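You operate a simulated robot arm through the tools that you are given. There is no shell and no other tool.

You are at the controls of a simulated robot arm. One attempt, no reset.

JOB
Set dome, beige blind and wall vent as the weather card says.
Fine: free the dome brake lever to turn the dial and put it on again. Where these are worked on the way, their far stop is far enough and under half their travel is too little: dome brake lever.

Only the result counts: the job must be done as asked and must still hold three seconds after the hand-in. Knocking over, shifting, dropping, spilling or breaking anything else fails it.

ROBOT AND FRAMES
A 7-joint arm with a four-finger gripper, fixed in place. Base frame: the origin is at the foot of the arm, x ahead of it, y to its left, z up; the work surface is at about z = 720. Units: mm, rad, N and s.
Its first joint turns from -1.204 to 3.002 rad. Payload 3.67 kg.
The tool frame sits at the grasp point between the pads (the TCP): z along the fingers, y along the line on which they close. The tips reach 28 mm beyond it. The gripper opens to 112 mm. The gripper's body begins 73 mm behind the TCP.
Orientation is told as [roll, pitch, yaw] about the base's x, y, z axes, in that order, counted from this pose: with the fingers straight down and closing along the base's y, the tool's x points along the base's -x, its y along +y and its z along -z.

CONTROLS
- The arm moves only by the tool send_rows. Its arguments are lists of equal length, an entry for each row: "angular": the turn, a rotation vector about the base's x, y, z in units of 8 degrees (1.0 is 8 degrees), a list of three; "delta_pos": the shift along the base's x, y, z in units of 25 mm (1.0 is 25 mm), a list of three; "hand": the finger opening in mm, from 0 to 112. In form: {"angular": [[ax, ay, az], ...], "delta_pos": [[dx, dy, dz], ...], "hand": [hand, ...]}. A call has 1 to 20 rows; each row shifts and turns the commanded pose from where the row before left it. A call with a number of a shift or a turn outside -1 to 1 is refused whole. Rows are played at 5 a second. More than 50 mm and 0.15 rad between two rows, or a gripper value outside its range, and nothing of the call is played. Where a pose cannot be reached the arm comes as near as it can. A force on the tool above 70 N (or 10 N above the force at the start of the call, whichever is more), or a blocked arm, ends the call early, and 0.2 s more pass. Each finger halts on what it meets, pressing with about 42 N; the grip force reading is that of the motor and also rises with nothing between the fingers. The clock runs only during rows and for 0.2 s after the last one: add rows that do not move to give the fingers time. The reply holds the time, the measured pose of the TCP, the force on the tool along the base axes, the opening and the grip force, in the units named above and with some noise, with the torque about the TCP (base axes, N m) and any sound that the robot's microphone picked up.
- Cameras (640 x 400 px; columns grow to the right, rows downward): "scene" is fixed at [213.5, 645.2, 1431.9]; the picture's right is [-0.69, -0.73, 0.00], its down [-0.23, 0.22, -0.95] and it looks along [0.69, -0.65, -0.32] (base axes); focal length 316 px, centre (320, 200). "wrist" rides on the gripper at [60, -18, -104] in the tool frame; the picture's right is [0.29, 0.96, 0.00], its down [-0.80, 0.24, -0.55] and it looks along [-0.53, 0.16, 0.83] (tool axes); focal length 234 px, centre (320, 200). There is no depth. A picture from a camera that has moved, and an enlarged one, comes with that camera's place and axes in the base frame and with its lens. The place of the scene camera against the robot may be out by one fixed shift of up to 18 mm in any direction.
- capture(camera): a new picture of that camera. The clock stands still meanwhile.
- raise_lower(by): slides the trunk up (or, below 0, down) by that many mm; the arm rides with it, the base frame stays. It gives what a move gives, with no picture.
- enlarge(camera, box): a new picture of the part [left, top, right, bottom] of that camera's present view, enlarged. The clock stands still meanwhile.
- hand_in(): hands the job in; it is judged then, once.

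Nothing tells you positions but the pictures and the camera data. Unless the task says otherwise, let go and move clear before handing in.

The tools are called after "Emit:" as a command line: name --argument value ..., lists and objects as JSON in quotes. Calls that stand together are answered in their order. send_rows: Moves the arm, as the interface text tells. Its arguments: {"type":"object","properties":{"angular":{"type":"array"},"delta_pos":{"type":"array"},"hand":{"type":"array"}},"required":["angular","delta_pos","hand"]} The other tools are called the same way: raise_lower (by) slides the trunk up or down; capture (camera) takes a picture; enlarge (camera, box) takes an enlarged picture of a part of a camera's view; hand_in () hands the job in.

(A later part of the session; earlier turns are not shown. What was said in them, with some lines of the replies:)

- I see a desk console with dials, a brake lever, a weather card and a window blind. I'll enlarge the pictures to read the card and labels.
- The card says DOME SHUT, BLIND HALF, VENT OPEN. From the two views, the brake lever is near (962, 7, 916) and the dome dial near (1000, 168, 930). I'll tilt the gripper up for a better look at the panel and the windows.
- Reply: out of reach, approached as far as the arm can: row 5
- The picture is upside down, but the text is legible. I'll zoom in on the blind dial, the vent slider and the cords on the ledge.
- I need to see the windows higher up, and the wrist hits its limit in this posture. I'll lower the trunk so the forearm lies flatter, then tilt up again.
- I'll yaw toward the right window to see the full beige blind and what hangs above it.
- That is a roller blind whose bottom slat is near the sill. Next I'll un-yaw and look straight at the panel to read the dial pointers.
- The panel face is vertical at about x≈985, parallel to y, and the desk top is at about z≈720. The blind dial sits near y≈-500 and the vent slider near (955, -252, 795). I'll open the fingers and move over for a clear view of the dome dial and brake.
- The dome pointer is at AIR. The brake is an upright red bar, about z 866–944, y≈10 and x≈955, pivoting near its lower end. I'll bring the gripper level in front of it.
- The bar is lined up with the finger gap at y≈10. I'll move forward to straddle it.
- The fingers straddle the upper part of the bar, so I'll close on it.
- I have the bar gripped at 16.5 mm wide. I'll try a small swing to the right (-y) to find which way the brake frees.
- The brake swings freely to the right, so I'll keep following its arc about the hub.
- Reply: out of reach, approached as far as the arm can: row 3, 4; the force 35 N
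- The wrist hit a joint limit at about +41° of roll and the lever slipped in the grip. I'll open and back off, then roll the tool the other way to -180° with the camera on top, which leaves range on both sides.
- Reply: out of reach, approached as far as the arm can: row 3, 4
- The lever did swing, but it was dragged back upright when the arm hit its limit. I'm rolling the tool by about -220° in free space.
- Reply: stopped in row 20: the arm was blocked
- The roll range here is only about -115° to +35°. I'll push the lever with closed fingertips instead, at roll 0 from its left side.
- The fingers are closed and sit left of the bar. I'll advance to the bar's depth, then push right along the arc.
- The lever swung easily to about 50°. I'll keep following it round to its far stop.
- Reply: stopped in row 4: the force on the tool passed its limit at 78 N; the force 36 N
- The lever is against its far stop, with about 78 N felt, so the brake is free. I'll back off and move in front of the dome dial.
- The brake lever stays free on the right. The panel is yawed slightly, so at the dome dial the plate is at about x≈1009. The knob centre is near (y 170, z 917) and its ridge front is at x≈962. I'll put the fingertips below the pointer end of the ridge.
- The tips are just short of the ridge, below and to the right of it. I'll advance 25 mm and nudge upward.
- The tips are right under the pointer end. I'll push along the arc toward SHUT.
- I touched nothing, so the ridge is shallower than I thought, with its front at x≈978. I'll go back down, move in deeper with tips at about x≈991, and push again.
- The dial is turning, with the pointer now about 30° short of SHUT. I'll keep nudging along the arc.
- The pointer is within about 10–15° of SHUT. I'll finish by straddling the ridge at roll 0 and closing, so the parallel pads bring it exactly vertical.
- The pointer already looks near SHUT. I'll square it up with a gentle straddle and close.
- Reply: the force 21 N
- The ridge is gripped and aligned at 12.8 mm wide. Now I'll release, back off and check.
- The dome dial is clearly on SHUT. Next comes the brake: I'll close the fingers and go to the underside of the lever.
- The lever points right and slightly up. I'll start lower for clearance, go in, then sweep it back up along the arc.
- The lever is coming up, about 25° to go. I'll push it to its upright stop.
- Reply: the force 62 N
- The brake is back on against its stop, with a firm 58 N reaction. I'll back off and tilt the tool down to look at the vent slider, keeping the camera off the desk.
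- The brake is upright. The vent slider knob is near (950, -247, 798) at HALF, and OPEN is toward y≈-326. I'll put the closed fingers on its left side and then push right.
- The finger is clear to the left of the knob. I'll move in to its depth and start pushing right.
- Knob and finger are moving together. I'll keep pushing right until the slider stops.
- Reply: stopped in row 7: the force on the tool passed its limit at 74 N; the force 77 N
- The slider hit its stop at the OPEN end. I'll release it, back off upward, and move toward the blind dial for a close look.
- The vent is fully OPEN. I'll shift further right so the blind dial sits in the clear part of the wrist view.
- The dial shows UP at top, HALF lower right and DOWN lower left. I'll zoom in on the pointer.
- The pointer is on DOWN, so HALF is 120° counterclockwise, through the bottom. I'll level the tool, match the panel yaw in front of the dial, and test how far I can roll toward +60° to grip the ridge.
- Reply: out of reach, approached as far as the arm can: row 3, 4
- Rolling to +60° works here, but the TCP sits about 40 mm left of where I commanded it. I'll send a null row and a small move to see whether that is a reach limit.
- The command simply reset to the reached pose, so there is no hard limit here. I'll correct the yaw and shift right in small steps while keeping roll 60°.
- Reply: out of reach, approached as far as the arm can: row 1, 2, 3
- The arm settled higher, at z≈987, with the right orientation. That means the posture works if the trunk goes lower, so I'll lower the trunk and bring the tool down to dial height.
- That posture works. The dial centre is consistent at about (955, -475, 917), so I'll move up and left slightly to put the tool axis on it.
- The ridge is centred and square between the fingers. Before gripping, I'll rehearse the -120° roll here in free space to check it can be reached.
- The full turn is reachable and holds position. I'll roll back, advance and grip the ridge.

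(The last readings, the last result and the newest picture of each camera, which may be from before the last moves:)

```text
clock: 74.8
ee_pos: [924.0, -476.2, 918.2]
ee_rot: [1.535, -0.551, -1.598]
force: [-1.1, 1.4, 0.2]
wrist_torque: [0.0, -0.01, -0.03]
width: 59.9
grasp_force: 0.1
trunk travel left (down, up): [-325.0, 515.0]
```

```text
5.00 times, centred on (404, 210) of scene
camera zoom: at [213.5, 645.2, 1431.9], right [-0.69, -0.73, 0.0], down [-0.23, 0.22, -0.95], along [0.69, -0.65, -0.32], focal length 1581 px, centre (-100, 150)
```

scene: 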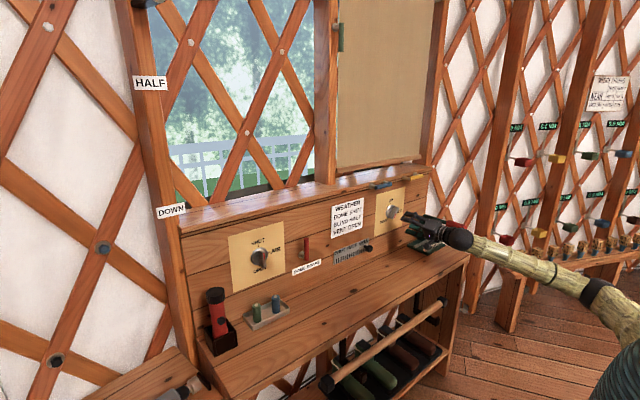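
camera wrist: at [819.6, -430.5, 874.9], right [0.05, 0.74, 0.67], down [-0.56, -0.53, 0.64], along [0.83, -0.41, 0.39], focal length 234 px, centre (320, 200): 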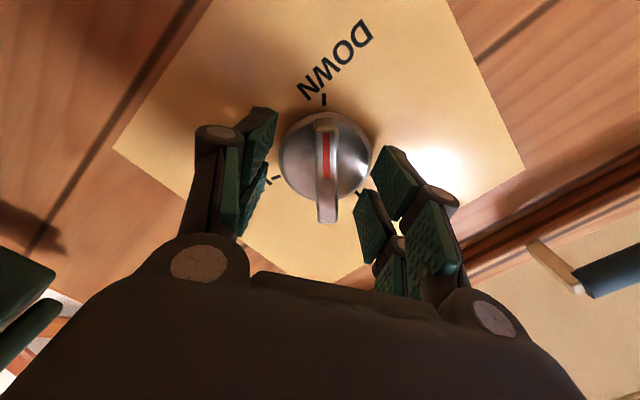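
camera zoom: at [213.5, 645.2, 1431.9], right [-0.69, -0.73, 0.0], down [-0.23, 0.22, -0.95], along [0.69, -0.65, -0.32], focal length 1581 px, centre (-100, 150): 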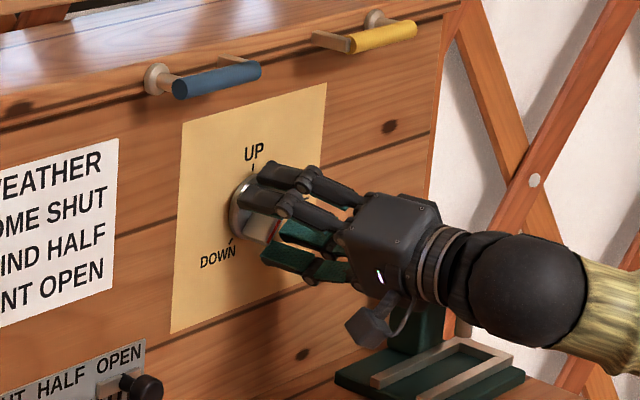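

The fingers straddle the ridge squarely, so I'll close the grip.

Emit:
send_rows --angular '[[0, 0, 0], [0, 0, 0], [0, 0, 0], [0, 0, 0]]' --delta_pos '[[0, 0, 0], [0, 0, 0], [0, 0, 0], [0, 0, 0]]' --hand '[30, 10, 0, 0]'

Emit:
send_rows --angular '[[-1, 0.06, 0.0], [-1, 0.06, 0.0], [-1, 0.06, 0.0], [-1, 0.06, 0.0], [-1, 0.06, 0.0], [0, 0, 0]]' --delta_pos '[[0, 0, 0], [0, 0, 0], [0, 0, 0], [0, 0, 0], [0, 0, 0], [0, 0, 0]]' --hand '[0, 0, 0, 0, 0, 0]'

Emit:
capture --camera "wrist"

Emit:
capture --camera "scene"

```text
clock: 75.8
ee_pos: [922.9, -475.0, 921.4]
ee_rot: [1.54, -0.552, -1.598]
force: [14.8, 3.5, 18.3]
wrist_torque: [-2.43, -0.37, 0.29]
width: 28.4
grasp_force: 44.8
trunk travel left (down, up): [-325.0, 515.0]
```

```text
clock: 77.2
ee_pos: [922.8, -473.0, 921.2]
ee_rot: [1.477, -1.253, -1.545]
force: [6.6, 11.0, 26.4]
wrist_torque: [-0.01, -0.29, 0.46]
width: 12.3
grasp_force: 44.9
trunk travel left (down, up): [-325.0, 515.0]
```

```text
taken
camera wrist: at [816.6, -465.2, 862.0], right [0.07, 1.0, 0.03], down [-0.53, 0.01, 0.85], along [0.85, -0.07, 0.53], focal length 234 px, centre (320, 200)
```

wrist: 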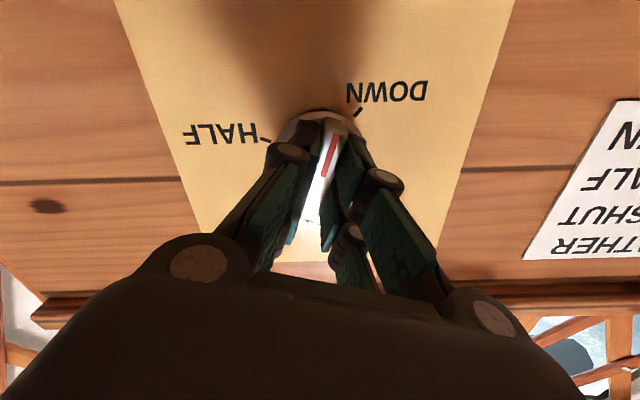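

```text
taken
```

scene: 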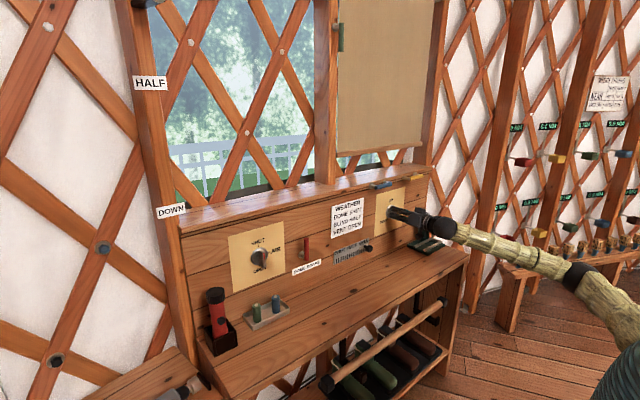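

The blind is rising with the dial, so this is the right control, and the ridge is now seated in the grip at 12.3 mm. I'll centre a little and continue turning toward HALF.

Emit:
send_rows --angular '[[0, 0, 0], [-1, 0.06, 0.0], [-1, 0.06, 0.0], [-1, 0.06, 0.0], [-1, 0.06, 0.0], [-1, 0.06, 0.0], [-1, 0.06, 0.0], [-1, 0.06, 0.0], [0, 0, 0]]' --delta_pos '[[0, 0.12, 0.14], [0, 0, 0], [0, 0, 0], [0, 0, 0], [0, 0, 0], [0, 0, 0], [0, 0, 0], [0, 0, 0], [0, 0, 0]]' --hand '[0, 0, 0, 0, 0, 0, 0, 0, 0]'

Emit:
capture --camera "wrist"

Emit:
capture --camera "scene"

```text
clock: 79.2
ee_pos: [923.0, -471.9, 921.2]
ee_rot: [-1.548, -0.91, 1.464]
force: [-34.1, 12.8, -18.3]
wrist_torque: [0.07, 0.6, 0.17]
width: 12.4
grasp_force: 45.2
trunk travel left (down, up): [-325.0, 515.0]
```

```text
taken
camera wrist: at [814.0, -514.0, 886.0], right [0.04, 0.58, -0.81], down [-0.48, 0.72, 0.49], along [0.87, 0.37, 0.31], focal length 234 px, centre (320, 200)
```

wrist: 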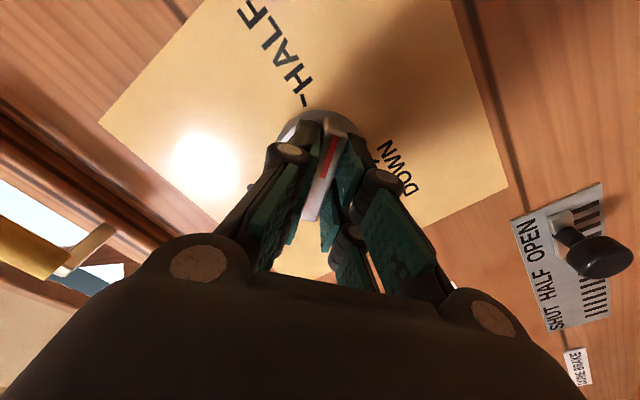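

```text
taken
```

scene: 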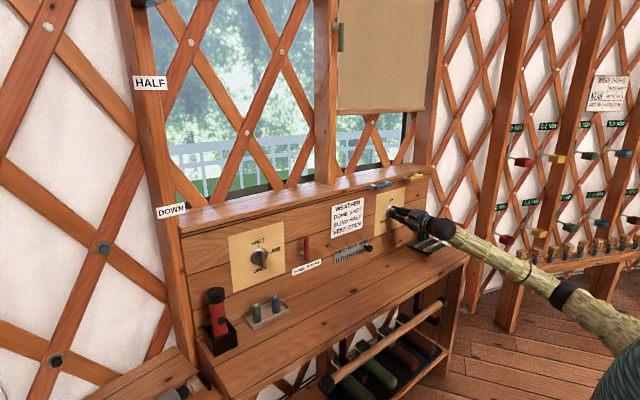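

The slat is about 70% of the way from DOWN to HALF, which matches linear travel. About 33° more should bring it to the HALF mark.

Emit:
send_rows --angular '[[-1, 0.06, 0.0], [-1, 0.06, 0.0], [-1, 0.06, 0.0], [-1, 0.06, 0.0], [0, 0, 0], [0, 0, 0]]' --delta_pos '[[0, 0, 0], [0, 0, 0], [0, 0, 0], [0, 0, 0], [0, 0, 0], [0, 0, 0]]' --hand '[0, 0, 0, 0, 0, 0]'

Emit:
capture --camera "wrist"

Emit:
capture --camera "scene"

```text
clock: 80.6
ee_pos: [927.4, -473.4, 920.4]
ee_rot: [-1.561, -0.352, 1.484]
force: [-27.4, 33.2, -42.0]
wrist_torque: [0.1, 0.95, 1.34]
width: 12.4
grasp_force: 44.7
out of reach, approached as far as the arm can: row 4
trunk travel left (down, up): [-325.0, 515.0]
```

```text
taken
camera wrist: at [816.9, -526.6, 917.6], right [0.0, 0.06, -1.0], down [-0.48, 0.87, 0.05], along [0.88, 0.48, 0.03], focal length 234 px, centre (320, 200)
```

wrist: 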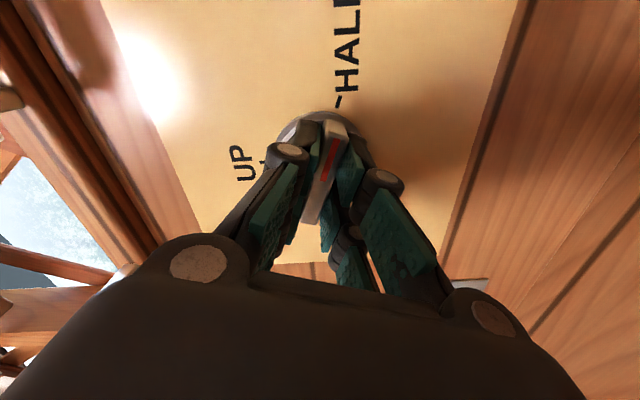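

```text
taken
```

scene: 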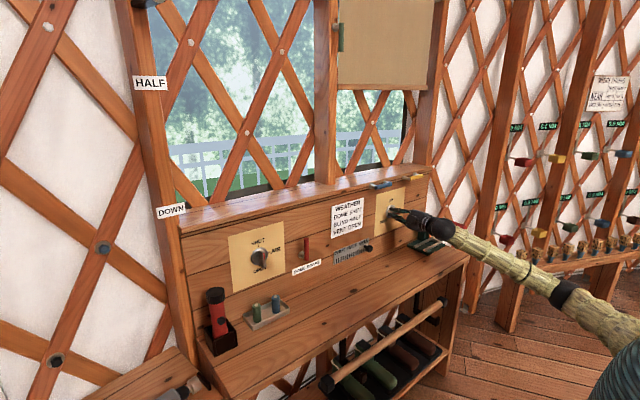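

The pointer angle computes to about 110°, right at the HALF tick, and the slat is near the HALF height. I'll open the fingers, back off gently and check.

Emit:
send_rows --angular '[[0, 0, 0], [0, 0, 0], [0, 0, 0]]' --delta_pos '[[0, 0, 0], [0, 0, 0], [0, 0, 0]]' --hand '[30, 70, 80]'

Emit:
send_rows --angular '[[0.5, -0.03, 0], [0.5, -0.03, 0], [0, 0, 0], [0, 0, 0], [0, 0, 0]]' --delta_pos '[[-0.3, 0, 0], [-0.7, 0.02, 0], [-0.9, 0.04, 0], [-0.9, 0.04, 0], [0, 0, 0]]' --hand '[80, 80, 80, 80, 80]'

Emit:
capture --camera "wrist"

Emit:
enlarge --camera "wrist" --box '[240, 40, 400, 180]'

Emit:
capture --camera "scene"

```text
clock: 81.4
ee_pos: [924.4, -475.8, 927.3]
ee_rot: [-1.57, -0.356, 1.484]
force: [0.0, 0.3, -0.2]
wrist_torque: [0.03, 0.02, 0.01]
width: 79.8
grasp_force: 0.0
trunk travel left (down, up): [-325.0, 515.0]
```

```text
clock: 82.6
ee_pos: [855.5, -475.2, 929.1]
ee_rot: [-1.56, -0.494, 1.477]
force: [-0.1, -0.5, 0.3]
wrist_torque: [0.0, 0.0, 0.0]
width: 79.7
grasp_force: 0.1
out of reach, approached as far as the arm can: row 4
trunk travel left (down, up): [-325.0, 515.0]
```

```text
taken
camera wrist: at [745.1, -526.9, 917.7], right [0.01, 0.2, -0.98], down [-0.48, 0.86, 0.17], along [0.88, 0.47, 0.1], focal length 234 px, centre (320, 200)
```

wrist: 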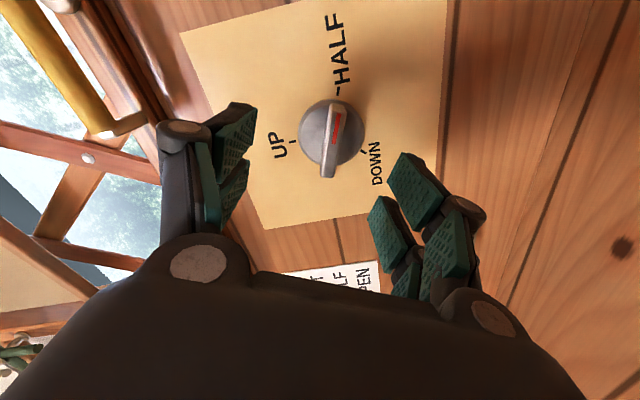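

```text
2.86 times, centred on (320, 110) of wrist
camera zoom: at [745.1, -526.9, 917.7], right [0.01, 0.2, -0.98], down [-0.48, 0.86, 0.17], along [0.88, 0.47, 0.1], focal length 669 px, centre (320, 457)
```

zoom: 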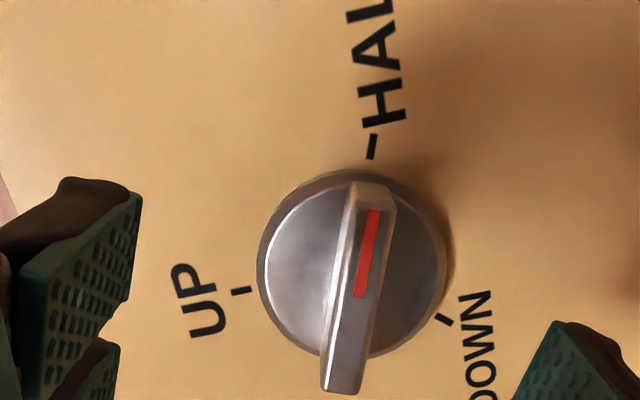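

```text
taken
```

scene: 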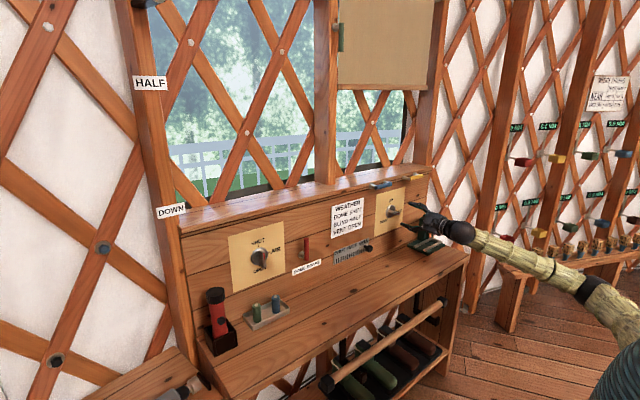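

The pointer lines up exactly with the HALF tick. I'll check the slat height against the HALF label and the final state of the other controls.

Emit:
enlarge --camera "scene" --box '[120, 40, 460, 240]'

Emit:
enlarge --camera "scene" --box '[220, 190, 420, 300]'

```text
1.88 times, centred on (290, 140) of scene
camera zoom: at [213.5, 645.2, 1431.9], right [-0.69, -0.73, 0.0], down [-0.23, 0.22, -0.95], along [0.69, -0.65, -0.32], focal length 595 px, centre (376, 313)
```

zoom: 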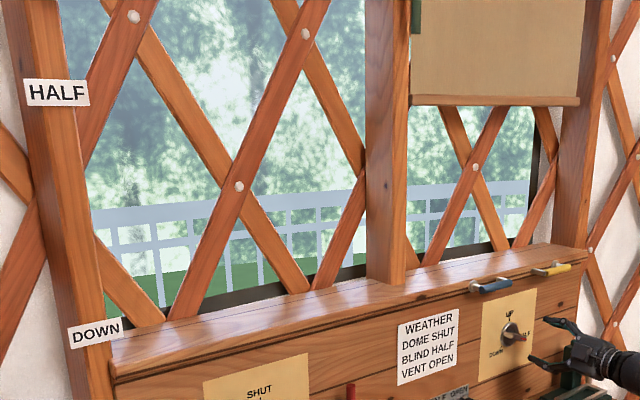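

```text
3.20 times, centred on (320, 245) of scene
camera zoom: at [213.5, 645.2, 1431.9], right [-0.69, -0.73, 0.0], down [-0.23, 0.22, -0.95], along [0.69, -0.65, -0.32], focal length 1012 px, centre (320, 56)
```

zoom: 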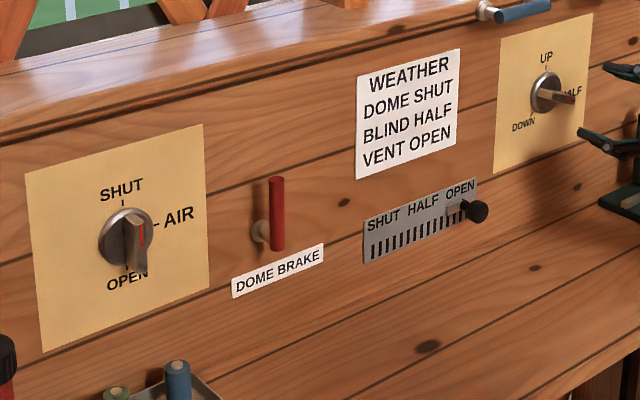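

All three controls read correctly: dome SHUT with the brake upright, blind HALF, vent OPEN. I'll retreat clear of the panel and check once more.

Emit:
send_rows --angular '[[1, -0.06, 0], [1, -0.06, 0], [1, -0.06, 0], [1, -0.06, 0], [1, -0.06, 0], [1, -0.06, 0], [0, 0, 0], [0, 0, 0], [0, 0, 0]]' --delta_pos '[[0, 0.2, 0], [-0.3, 0.2, 0], [-0.8, 0.2, 0.2], [-0.8, 0.5, 0.2], [-0.8, 0.5, 0.2], [-0.8, 0.5, 0.2], [-0.8, 0.5, 0.2], [0, 0, 0], [0, 0, 0]]' --hand '[80, 80, 80, 80, 80, 80, 80, 80, 80]'

Emit:
capture --camera "scene"

Emit:
enlarge --camera "scene" --box '[220, 160, 460, 300]'

```text
clock: 84.6
ee_pos: [747.8, -409.1, 953.7]
ee_rot: [-1.469, -1.332, 1.387]
force: [-0.2, -0.4, 0.1]
wrist_torque: [0.02, -0.01, 0.02]
width: 80.0
grasp_force: 0.1
trunk travel left (down, up): [-325.0, 515.0]
```

```text
taken
```

scene: 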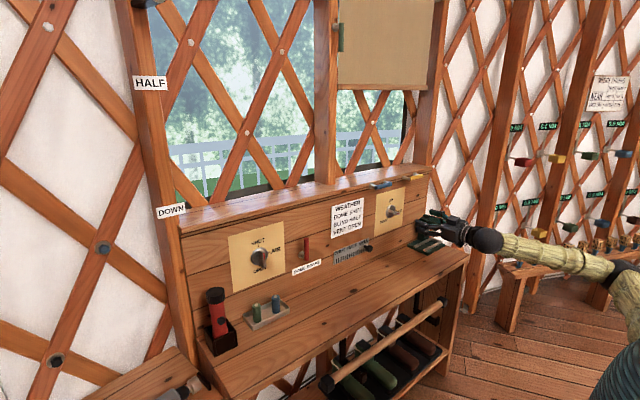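

```text
2.67 times, centred on (340, 230) of scene
camera zoom: at [213.5, 645.2, 1431.9], right [-0.69, -0.73, 0.0], down [-0.23, 0.22, -0.95], along [0.69, -0.65, -0.32], focal length 843 px, centre (267, 120)
```

zoom: 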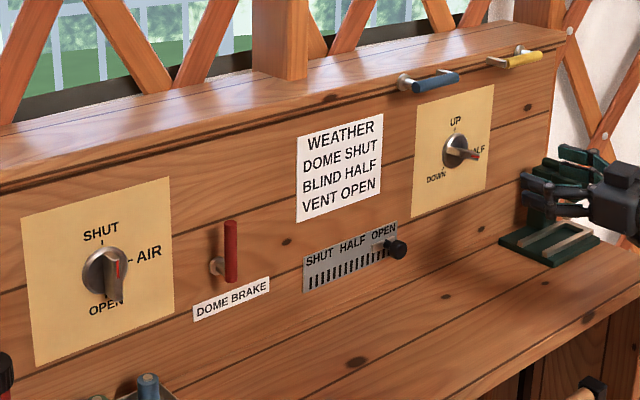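

The dome is SHUT with its brake back on, the beige blind is at HALF, and the vent is at its OPEN stop. The arm is clear and nothing else has moved, so I'm handing in.

Emit:
hand_in

```text
The job is handed in.
```

I set all three as the weather card says and handed the job in; it gave no verdict.

- **Dome:** the dial points to SHUT. I freed the brake lever to turn it, then pushed the lever back upright against its stop.
- **Beige blind:** the dial pointer is on HALF, and the bottom slat is level with the HALF mark on the post.
- **Wall vent:** the slider is pushed to its stop at OPEN.

The last picture showed these settings holding, with the gripper open and clear of the panel. I saw nothing else knocked or shifted.
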